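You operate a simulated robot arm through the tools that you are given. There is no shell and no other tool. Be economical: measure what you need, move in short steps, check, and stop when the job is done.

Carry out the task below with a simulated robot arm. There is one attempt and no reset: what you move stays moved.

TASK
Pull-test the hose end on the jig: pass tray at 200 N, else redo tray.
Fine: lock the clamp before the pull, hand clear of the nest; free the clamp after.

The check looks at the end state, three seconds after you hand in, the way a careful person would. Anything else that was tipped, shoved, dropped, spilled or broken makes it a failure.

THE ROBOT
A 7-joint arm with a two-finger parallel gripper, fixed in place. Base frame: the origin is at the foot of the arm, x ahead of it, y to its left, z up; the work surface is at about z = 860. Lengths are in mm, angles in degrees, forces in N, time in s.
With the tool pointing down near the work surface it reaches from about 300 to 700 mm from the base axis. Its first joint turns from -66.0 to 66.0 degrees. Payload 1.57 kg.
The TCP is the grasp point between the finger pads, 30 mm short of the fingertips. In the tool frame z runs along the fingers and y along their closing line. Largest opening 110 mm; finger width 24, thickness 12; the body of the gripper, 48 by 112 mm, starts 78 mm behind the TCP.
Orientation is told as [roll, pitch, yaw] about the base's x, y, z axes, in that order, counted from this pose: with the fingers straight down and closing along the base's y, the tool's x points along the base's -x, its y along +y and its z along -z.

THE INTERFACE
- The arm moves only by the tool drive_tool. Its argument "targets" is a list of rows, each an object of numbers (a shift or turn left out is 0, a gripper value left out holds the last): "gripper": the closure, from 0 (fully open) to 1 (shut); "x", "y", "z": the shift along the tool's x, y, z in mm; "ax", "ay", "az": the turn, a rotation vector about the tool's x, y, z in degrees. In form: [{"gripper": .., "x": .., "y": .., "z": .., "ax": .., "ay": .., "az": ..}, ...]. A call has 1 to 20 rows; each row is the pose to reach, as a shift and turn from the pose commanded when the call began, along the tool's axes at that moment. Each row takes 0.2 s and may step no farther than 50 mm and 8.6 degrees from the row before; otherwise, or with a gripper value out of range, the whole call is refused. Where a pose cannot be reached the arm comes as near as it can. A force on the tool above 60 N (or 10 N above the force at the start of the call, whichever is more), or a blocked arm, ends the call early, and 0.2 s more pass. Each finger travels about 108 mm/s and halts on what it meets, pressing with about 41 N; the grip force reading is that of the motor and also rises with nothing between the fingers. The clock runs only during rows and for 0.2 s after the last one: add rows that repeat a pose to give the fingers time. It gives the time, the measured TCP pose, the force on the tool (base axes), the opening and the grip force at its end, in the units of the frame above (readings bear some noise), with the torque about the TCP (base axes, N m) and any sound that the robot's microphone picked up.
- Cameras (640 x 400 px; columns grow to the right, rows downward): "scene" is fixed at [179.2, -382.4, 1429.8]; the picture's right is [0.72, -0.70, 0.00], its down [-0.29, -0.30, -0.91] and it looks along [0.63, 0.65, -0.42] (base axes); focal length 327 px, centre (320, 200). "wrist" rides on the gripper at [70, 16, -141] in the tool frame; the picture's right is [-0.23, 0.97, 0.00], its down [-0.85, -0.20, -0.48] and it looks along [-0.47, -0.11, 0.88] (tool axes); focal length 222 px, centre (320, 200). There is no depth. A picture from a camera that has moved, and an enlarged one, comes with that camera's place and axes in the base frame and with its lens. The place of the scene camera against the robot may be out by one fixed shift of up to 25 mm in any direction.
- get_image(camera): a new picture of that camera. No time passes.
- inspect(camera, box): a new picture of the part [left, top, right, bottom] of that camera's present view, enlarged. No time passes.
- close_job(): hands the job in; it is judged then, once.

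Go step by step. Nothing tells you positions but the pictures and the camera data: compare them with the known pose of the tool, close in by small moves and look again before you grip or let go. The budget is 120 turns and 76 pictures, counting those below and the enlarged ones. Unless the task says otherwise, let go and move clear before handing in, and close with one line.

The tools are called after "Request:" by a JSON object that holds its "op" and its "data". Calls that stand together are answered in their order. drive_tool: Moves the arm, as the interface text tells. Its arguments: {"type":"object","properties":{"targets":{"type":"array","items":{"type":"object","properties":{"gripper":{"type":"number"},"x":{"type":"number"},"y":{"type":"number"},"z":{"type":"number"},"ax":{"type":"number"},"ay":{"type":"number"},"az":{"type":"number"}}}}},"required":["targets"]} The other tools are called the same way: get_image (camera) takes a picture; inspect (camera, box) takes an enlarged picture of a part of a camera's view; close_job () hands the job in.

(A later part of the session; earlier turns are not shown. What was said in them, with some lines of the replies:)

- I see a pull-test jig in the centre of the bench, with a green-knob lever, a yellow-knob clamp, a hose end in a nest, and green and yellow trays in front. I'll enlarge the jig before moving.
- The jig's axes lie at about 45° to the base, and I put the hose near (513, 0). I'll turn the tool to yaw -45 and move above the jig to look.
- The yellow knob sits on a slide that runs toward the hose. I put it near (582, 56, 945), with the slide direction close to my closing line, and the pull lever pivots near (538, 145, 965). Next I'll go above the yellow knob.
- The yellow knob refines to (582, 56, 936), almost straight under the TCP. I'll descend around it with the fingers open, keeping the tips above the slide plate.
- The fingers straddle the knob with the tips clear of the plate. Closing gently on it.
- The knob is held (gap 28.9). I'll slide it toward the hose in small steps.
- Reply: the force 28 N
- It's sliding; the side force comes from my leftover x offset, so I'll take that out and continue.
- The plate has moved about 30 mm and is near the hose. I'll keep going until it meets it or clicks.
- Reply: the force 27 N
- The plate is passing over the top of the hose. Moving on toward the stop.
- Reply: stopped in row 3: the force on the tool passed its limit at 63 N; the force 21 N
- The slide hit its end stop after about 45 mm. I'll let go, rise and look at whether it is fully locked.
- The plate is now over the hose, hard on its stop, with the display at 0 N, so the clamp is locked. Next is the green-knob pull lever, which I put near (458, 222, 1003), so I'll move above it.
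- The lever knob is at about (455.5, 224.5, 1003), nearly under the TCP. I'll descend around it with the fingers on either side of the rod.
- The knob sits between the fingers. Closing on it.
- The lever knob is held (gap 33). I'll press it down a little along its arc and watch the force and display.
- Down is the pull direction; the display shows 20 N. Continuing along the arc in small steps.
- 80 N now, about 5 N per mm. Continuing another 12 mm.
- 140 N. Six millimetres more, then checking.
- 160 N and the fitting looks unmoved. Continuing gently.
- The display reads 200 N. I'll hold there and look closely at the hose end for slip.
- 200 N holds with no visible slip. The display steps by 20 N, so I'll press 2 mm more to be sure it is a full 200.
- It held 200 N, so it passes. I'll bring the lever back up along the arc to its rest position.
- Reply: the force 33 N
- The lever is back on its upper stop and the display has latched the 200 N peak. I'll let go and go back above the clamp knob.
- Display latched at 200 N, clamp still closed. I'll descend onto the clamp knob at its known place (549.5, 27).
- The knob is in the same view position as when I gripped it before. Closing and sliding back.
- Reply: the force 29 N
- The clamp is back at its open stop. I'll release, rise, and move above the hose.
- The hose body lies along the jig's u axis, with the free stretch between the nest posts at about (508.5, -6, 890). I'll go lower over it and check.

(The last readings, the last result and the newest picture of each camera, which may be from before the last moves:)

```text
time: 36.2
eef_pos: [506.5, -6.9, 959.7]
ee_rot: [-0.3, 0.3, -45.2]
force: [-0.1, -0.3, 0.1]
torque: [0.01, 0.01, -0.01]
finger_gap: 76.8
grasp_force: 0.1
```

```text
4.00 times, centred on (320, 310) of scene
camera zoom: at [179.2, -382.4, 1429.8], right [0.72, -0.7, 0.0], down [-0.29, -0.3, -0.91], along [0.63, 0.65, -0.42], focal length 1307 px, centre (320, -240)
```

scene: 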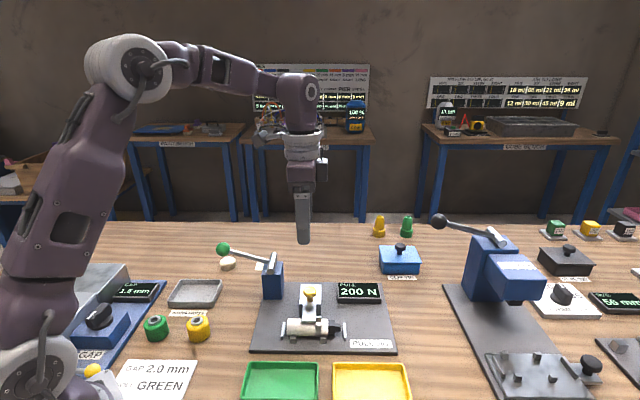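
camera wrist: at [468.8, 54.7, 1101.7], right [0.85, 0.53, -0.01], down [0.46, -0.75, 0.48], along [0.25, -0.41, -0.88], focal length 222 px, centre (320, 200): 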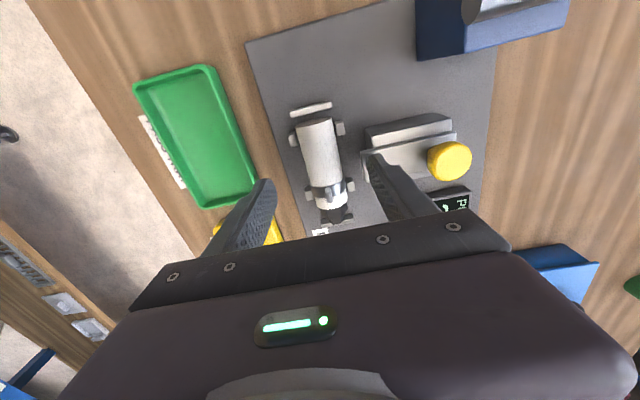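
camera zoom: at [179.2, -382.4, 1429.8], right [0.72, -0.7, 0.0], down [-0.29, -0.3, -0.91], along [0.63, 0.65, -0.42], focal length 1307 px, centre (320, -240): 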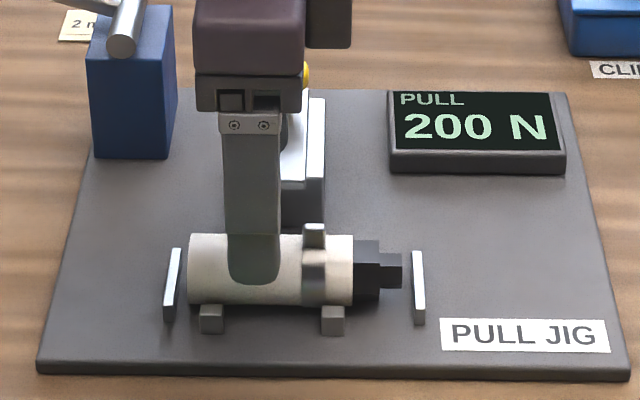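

There's only about 25 mm between the hose and the clamp block for the rear finger, so I need the gap measured accurately. Enlarging.

Request:
{"op": "drive_tool", "data": {"targets": [{"x": 1.4, "y": 2, "gripper": 0.57}, {"x": 1.4, "y": 2}, {"x": 1.4, "y": 2}]}}

Request:
{"op": "inspect", "data": {"camera": "wrist", "box": [240, 80, 480, 230]}}

```text
time: 37.0
eef_pos: [506.6, -2.7, 960.8]
ee_rot: [-0.3, 0.3, -45.2]
force: [0.3, -0.1, 0.6]
torque: [0.01, -0.01, 0.01]
finger_gap: 47.3
grasp_force: 0.0
```

```text
2.67 times, centred on (360, 155) of wrist
camera zoom: at [469.3, 57.8, 1102.0], right [0.85, 0.53, -0.01], down [0.46, -0.75, 0.48], along [0.25, -0.41, -0.88], focal length 592 px, centre (213, 320)
```

zoom: 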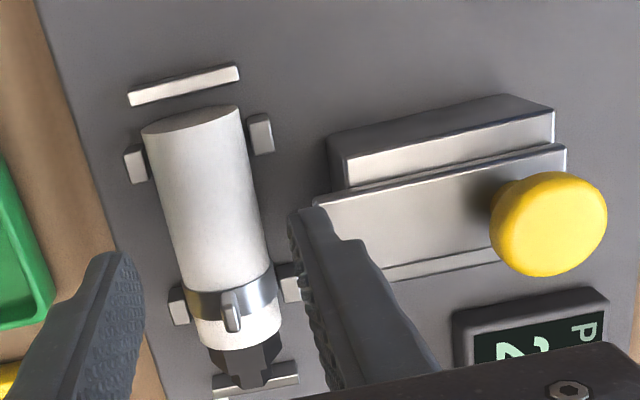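

The hose radius is about 17 mm and the plate tip is about 34 mm from its axis, so an opening of about 40 mm centred on the hose should fit. I'll lower to just above it and check.

Request:
{"op": "drive_tool", "data": {"targets": [{"x": -2, "y": -0.3, "gripper": 0.63}, {"x": -2, "y": -0.3, "z": 7}, {"x": -2, "y": -0.3, "z": 14}, {"x": -2, "y": -0.3, "z": 14}]}}

Request:
{"op": "inspect", "data": {"camera": "wrist", "box": [240, 80, 480, 230]}}

Request:
{"op": "inspect", "data": {"camera": "scene", "box": [260, 280, 360, 345]}}

```text
time: 38.0
eef_pos: [508.4, -4.5, 946.5]
ee_rot: [-0.3, 0.3, -45.1]
force: [-0.7, 0.0, -0.3]
torque: [0.03, -0.02, 0.0]
finger_gap: 40.7
grasp_force: 0.1
```

```text
2.67 times, centred on (360, 155) of wrist
camera zoom: at [471.4, 57.6, 1089.1], right [0.85, 0.53, -0.01], down [0.46, -0.75, 0.48], along [0.25, -0.41, -0.88], focal length 592 px, centre (213, 320)
```

zoom: 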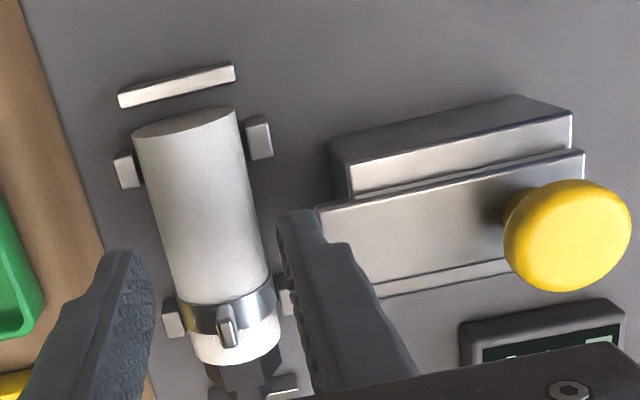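

```text
6.15 times, centred on (310, 312) of scene
camera zoom: at [179.2, -382.4, 1429.8], right [0.72, -0.7, 0.0], down [-0.29, -0.3, -0.91], along [0.63, 0.65, -0.42], focal length 2011 px, centre (382, -492)
```

zoom: 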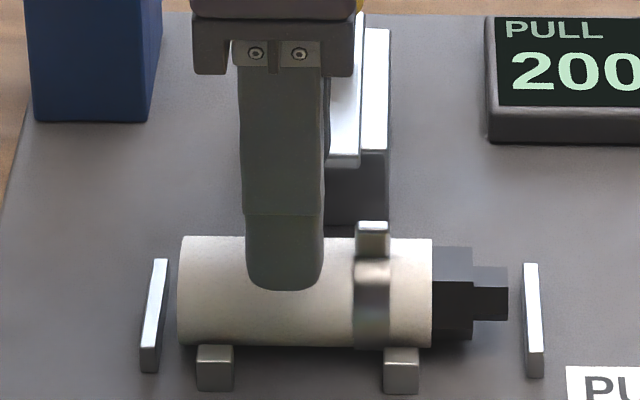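

The rear finger lines up with about 2.5 mm on each side. Descending slowly with force checks.

Request:
{"op": "drive_tool", "data": {"targets": [{"z": 6}, {"z": 12}, {"z": 18}, {"z": 18}]}}

Request:
{"op": "inspect", "data": {"camera": "wrist", "box": [240, 80, 480, 230]}}

```text
time: 39.0
eef_pos: [508.4, -5.2, 927.7]
ee_rot: [-0.3, 0.3, -45.2]
force: [0.1, -0.1, -0.7]
torque: [0.0, 0.0, 0.0]
finger_gap: 40.6
grasp_force: 0.1
```

```text
2.67 times, centred on (360, 155) of wrist
camera zoom: at [470.6, 56.9, 1070.5], right [0.85, 0.53, -0.01], down [0.46, -0.75, 0.48], along [0.25, -0.41, -0.88], focal length 592 px, centre (213, 320)
```

zoom: 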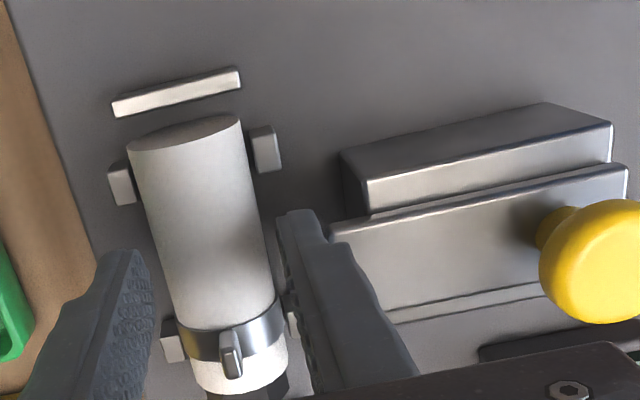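

No contact so far. Lowering the last 19 mm and closing.

Request:
{"op": "drive_tool", "data": {"targets": [{"z": 6}, {"z": 12}, {"z": 19}, {"z": 19}, {"z": 19, "gripper": 0.85}, {"z": 19, "gripper": 0.85}, {"z": 19, "gripper": 0.85}]}}

Request:
{"op": "inspect", "data": {"camera": "wrist", "box": [240, 80, 480, 230]}}

```text
time: 40.6
eef_pos: [508.8, -3.9, 909.0]
ee_rot: [-0.3, 0.3, -45.3]
force: [-0.4, 0.0, 0.3]
torque: [-0.02, 0.0, 0.0]
finger_gap: 34.1
grasp_force: 41.1
```

```text
2.67 times, centred on (360, 155) of wrist
camera zoom: at [470.9, 56.7, 1050.9], right [0.85, 0.53, -0.01], down [0.46, -0.75, 0.48], along [0.25, -0.41, -0.88], focal length 592 px, centre (213, 320)
```

zoom: 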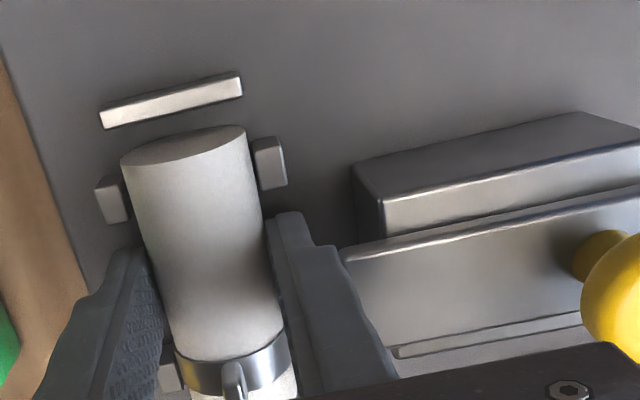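

The hose is held (gap 34). Lifting it straight up and checking it in the grip.

Request:
{"op": "drive_tool", "data": {"targets": [{"z": -8}, {"z": -20}, {"z": -40}, {"z": -70}, {"z": -100}, {"z": -120}, {"z": -120}]}}

Request:
{"op": "get_image", "data": {"camera": "wrist"}}

Request:
{"op": "get_image", "data": {"camera": "scene"}}

```text
time: 42.2
eef_pos: [509.3, -3.8, 1031.5]
ee_rot: [-0.3, 0.1, -45.3]
force: [0.3, 0.3, -1.9]
torque: [0.04, 0.04, 0.0]
finger_gap: 34.3
grasp_force: 41.1
```

```text
27 pictures are left
camera wrist: at [471.8, 56.5, 1173.6], right [0.85, 0.53, -0.01], down [0.46, -0.75, 0.48], along [0.25, -0.41, -0.88], focal length 222 px, centre (320, 200)
```

wrist: 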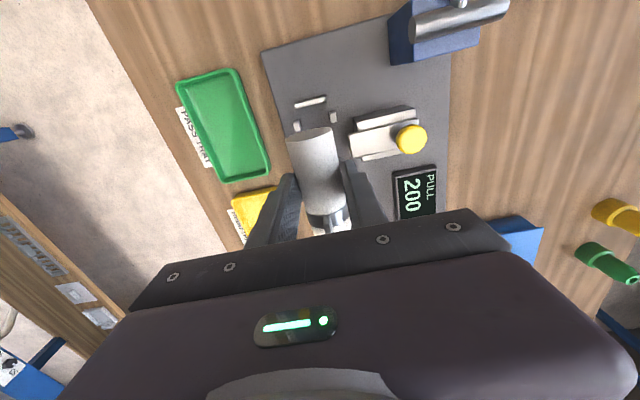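

```text
26 pictures are left
```

scene: 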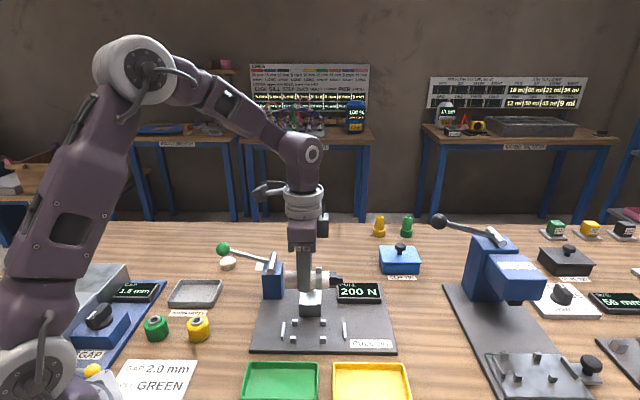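

The hose is out cleanly and level. I'll carry it over the green pass tray.

Request:
{"op": "drive_tool", "data": {"targets": [{"x": 10, "y": -20}, {"x": 20, "y": -40}, {"x": 30, "y": -60}, {"x": 42, "y": -80}, {"x": 53, "y": -100}, {"x": 63, "y": -117}, {"x": 63, "y": -117, "z": 20}, {"x": 63, "y": -117, "z": 20}]}}

Request:
{"op": "get_image", "data": {"camera": "wrist"}}

Request:
{"op": "inspect", "data": {"camera": "scene", "box": [220, 280, 420, 400]}}

```text
time: 44.0
eef_pos: [380.5, -44.7, 1013.1]
ee_rot: [-0.3, 0.3, -45.2]
force: [0.7, 0.0, -1.1]
torque: [0.0, 0.02, 0.05]
finger_gap: 34.2
grasp_force: 41.1
```

```text
25 pictures are left
camera wrist: at [343.6, 16.4, 1155.1], right [0.85, 0.53, -0.01], down [0.46, -0.75, 0.48], along [0.25, -0.41, -0.88], focal length 222 px, centre (320, 200)
```

wrist: 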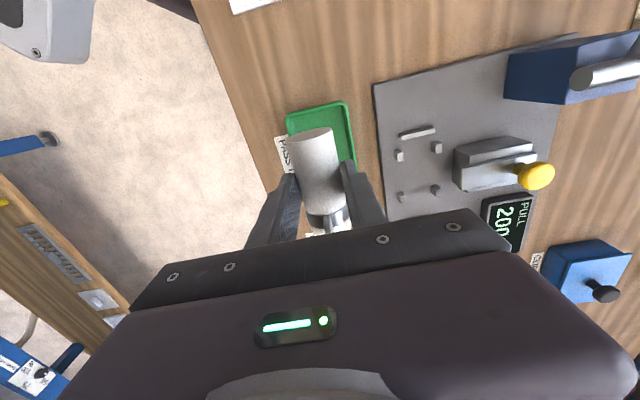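

```text
3.20 times, centred on (320, 340) of scene
camera zoom: at [179.2, -382.4, 1429.8], right [0.72, -0.7, 0.0], down [-0.29, -0.3, -0.91], along [0.63, 0.65, -0.42], focal length 1046 px, centre (320, -248)
```

zoom: 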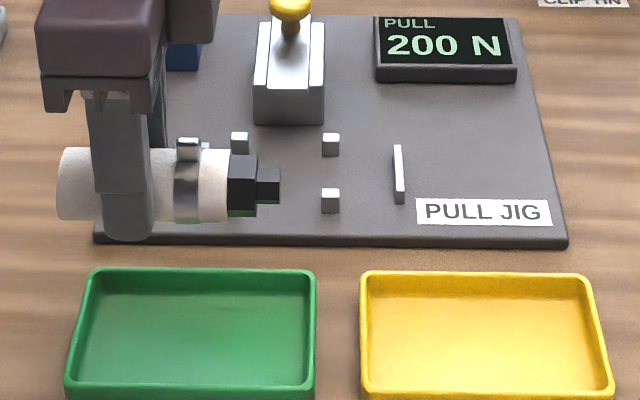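

The part is about 116 mm long and the tray about 125 mm inside, so I need to shift about 8 mm along the part and 2 mm across. I'll correct that and lower to just above the rim.

Request:
{"op": "drive_tool", "data": {"targets": [{"x": -4, "y": 1, "z": 20}, {"x": -8, "y": 2.5, "z": 50}, {"x": -8, "y": 2.5, "z": 75}, {"x": -8, "y": 2.5, "z": 90}, {"x": -8, "y": 2.5, "z": 90}]}}

Request:
{"op": "inspect", "data": {"camera": "wrist", "box": [200, 60, 440, 230]}}

Request:
{"op": "inspect", "data": {"camera": "scene", "box": [220, 300, 380, 400]}}

```text
time: 45.2
eef_pos: [387.9, -47.1, 919.3]
ee_rot: [-0.2, 0.3, -45.2]
force: [0.5, 0.3, -1.5]
torque: [0.01, 0.0, 0.0]
finger_gap: 34.2
grasp_force: 41.2
```

```text
2.35 times, centred on (320, 145) of wrist
camera zoom: at [351.4, 13.2, 1060.8], right [0.85, 0.53, -0.01], down [0.46, -0.75, 0.48], along [0.25, -0.41, -0.88], focal length 523 px, centre (320, 329)
```

zoom: 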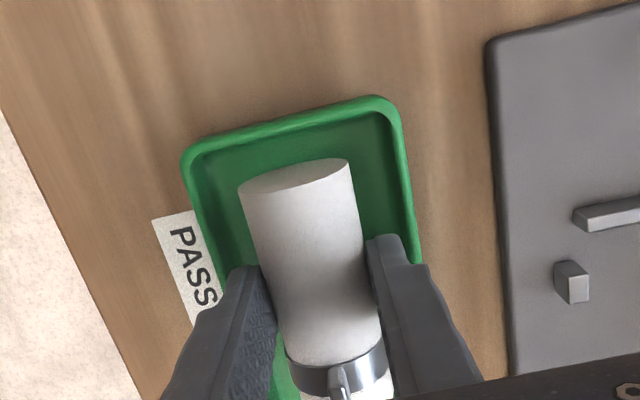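

```text
4.00 times, centred on (300, 350) of scene
camera zoom: at [179.2, -382.4, 1429.8], right [0.72, -0.7, 0.0], down [-0.29, -0.3, -0.91], along [0.63, 0.65, -0.42], focal length 1307 px, centre (400, -400)
```

zoom: 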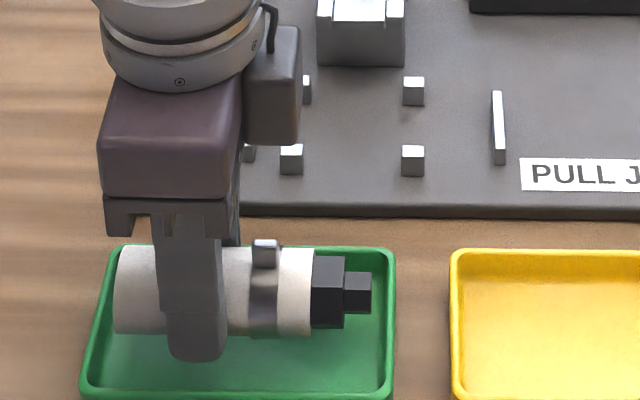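

Centred in the tray across; I'll shift 3 mm toward the fitting end and lower in small steps, watching the force.

Request:
{"op": "drive_tool", "data": {"targets": [{"x": -3, "y": 0.7, "z": 3}, {"x": -3, "y": 0.7, "z": 6}, {"x": -3, "y": 0.7, "z": 9}, {"x": -3, "y": 0.7, "z": 11}, {"x": -3, "y": 0.7, "z": 11}]}}

```text
time: 46.4
eef_pos: [391.0, -47.4, 908.7]
ee_rot: [-0.3, 0.3, -45.3]
force: [-0.1, 0.3, -1.7]
torque: [0.03, 0.01, -0.02]
finger_gap: 34.0
grasp_force: 40.9
```

Request:
{"op": "drive_tool", "data": {"targets": [{"z": 2}, {"z": 4}, {"z": 4}]}}

Request:
{"op": "inspect", "data": {"camera": "wrist", "box": [200, 60, 440, 230]}}

Request:
{"op": "inspect", "data": {"camera": "scene", "box": [220, 300, 380, 400]}}

```text
time: 47.2
eef_pos: [391.6, -49.0, 904.4]
ee_rot: [-0.3, 0.3, -45.1]
force: [0.4, -0.7, -1.9]
torque: [-0.01, 0.01, 0.01]
finger_gap: 34.1
grasp_force: 41.5
```

```text
2.35 times, centred on (320, 145) of wrist
camera zoom: at [353.8, 12.9, 1046.6], right [0.85, 0.53, -0.01], down [0.47, -0.75, 0.48], along [0.25, -0.41, -0.88], focal length 523 px, centre (320, 329)
```

zoom: 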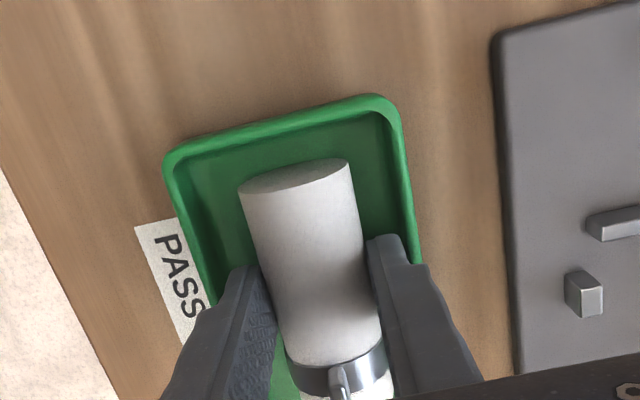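

```text
4.00 times, centred on (300, 350) of scene
camera zoom: at [179.2, -382.4, 1429.8], right [0.72, -0.7, 0.0], down [-0.29, -0.3, -0.91], along [0.63, 0.65, -0.42], focal length 1307 px, centre (400, -400)
```

zoom: 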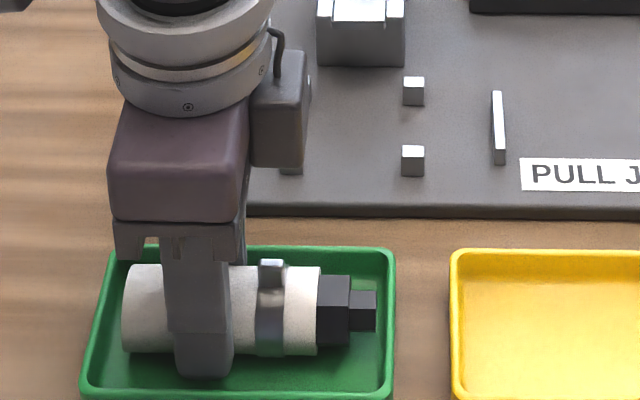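

The rear finger is closer to the tray wall than the front one, so I'll shift 3 mm forward and ease down to the floor.

Request:
{"op": "drive_tool", "data": {"targets": [{"y": -3, "z": 0}, {"y": -3, "z": 1}, {"y": -3, "z": 2}, {"y": -3, "z": 3}, {"y": -3, "z": 3}]}}

```text
time: 48.4
eef_pos: [388.1, -49.3, 904.3]
ee_rot: [-0.3, 0.2, -45.3]
force: [-10.1, -2.0, 49.3]
torque: [-0.03, 0.22, -0.14]
finger_gap: 34.1
grasp_force: 41.5
```

The hose is on the tray floor. I'll ease off and open only a few millimetres so the fingers don't push the tray walls.

Request:
{"op": "drive_tool", "data": {"targets": [{"z": -2.6}, {"z": -2.6}, {"z": -2.6, "gripper": 0.64}, {"z": -2.6, "gripper": 0.64}]}}

Request:
{"op": "inspect", "data": {"camera": "wrist", "box": [200, 60, 440, 230]}}

```text
time: 49.4
eef_pos: [389.7, -49.8, 905.9]
ee_rot: [-0.4, 0.3, -45.3]
force: [0.4, 0.3, -0.2]
torque: [0.01, 0.0, 0.02]
finger_gap: 39.4
grasp_force: 0.1
```

```text
2.35 times, centred on (320, 145) of wrist
camera zoom: at [352.1, 11.6, 1047.7], right [0.85, 0.53, -0.01], down [0.46, -0.75, 0.48], along [0.25, -0.41, -0.88], focal length 523 px, centre (320, 329)
```

zoom: 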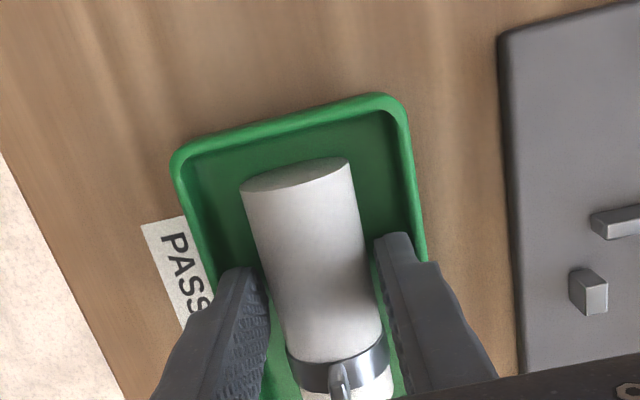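

Released without touching the tray walls. Rising straight up and clear.

Request:
{"op": "drive_tool", "data": {"targets": [{"z": -10}, {"z": -25}, {"z": -50}, {"z": -90}, {"z": -135}, {"z": -180}, {"z": -180, "x": 20, "y": 40}, {"z": -180, "x": 20, "y": 40}]}}

Request:
{"op": "get_image", "data": {"camera": "scene"}}

Request:
{"op": "inspect", "data": {"camera": "scene", "box": [200, 230, 420, 400]}}

Request:
{"op": "get_image", "data": {"camera": "wrist"}}

```text
time: 51.2
eef_pos: [404.0, -7.2, 1084.4]
ee_rot: [-0.3, 0.2, -45.2]
force: [0.2, 1.0, -0.1]
torque: [0.0, -0.01, 0.01]
finger_gap: 39.5
grasp_force: 0.2
```

```text
18 pictures are left
```

scene: 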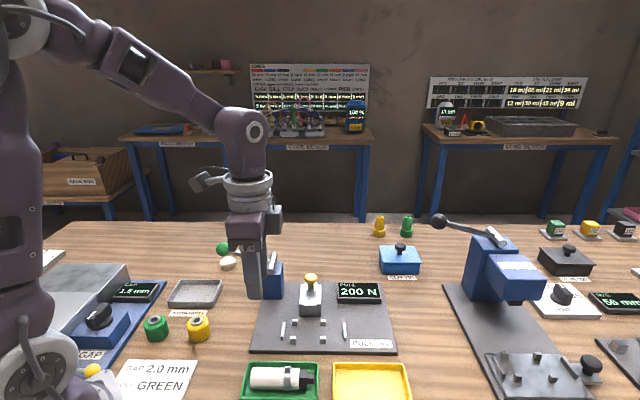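

```text
2.35 times, centred on (310, 315) of scene
camera zoom: at [179.2, -382.3, 1429.8], right [0.72, -0.7, 0.0], down [-0.29, -0.3, -0.91], along [0.63, 0.65, -0.42], focal length 769 px, centre (344, -71)
```

zoom: 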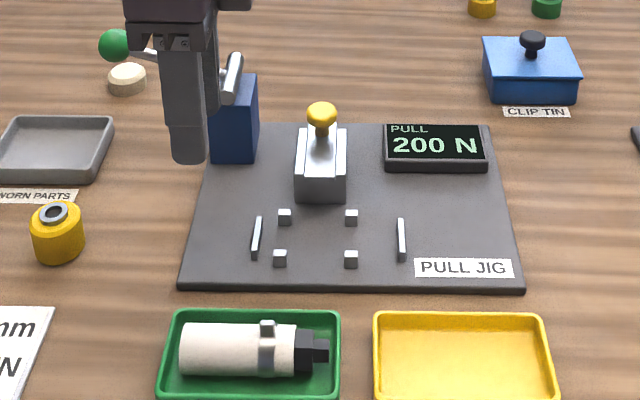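

```text
16 pictures are left
camera wrist: at [366.0, 53.8, 1225.8], right [0.85, 0.53, -0.01], down [0.46, -0.75, 0.48], along [0.25, -0.41, -0.88], focal length 222 px, centre (320, 200)
```

wrist: 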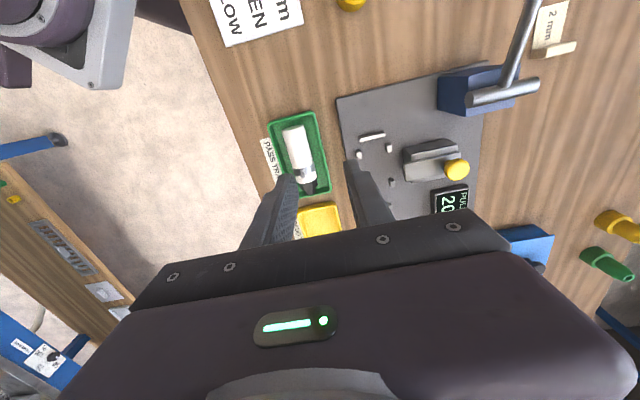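

The hose end lies flat in the pass tray, the clamp is open, the lever is at rest, the tray looks unmoved and nothing else has shifted. Handing in.

Request:
{"op": "close_job", "data": {}}

```text
The job is handed in.
```

The hose end held 200 N with the clamp locked, and it is now in the pass tray with the clamp freed and the lever back at rest.
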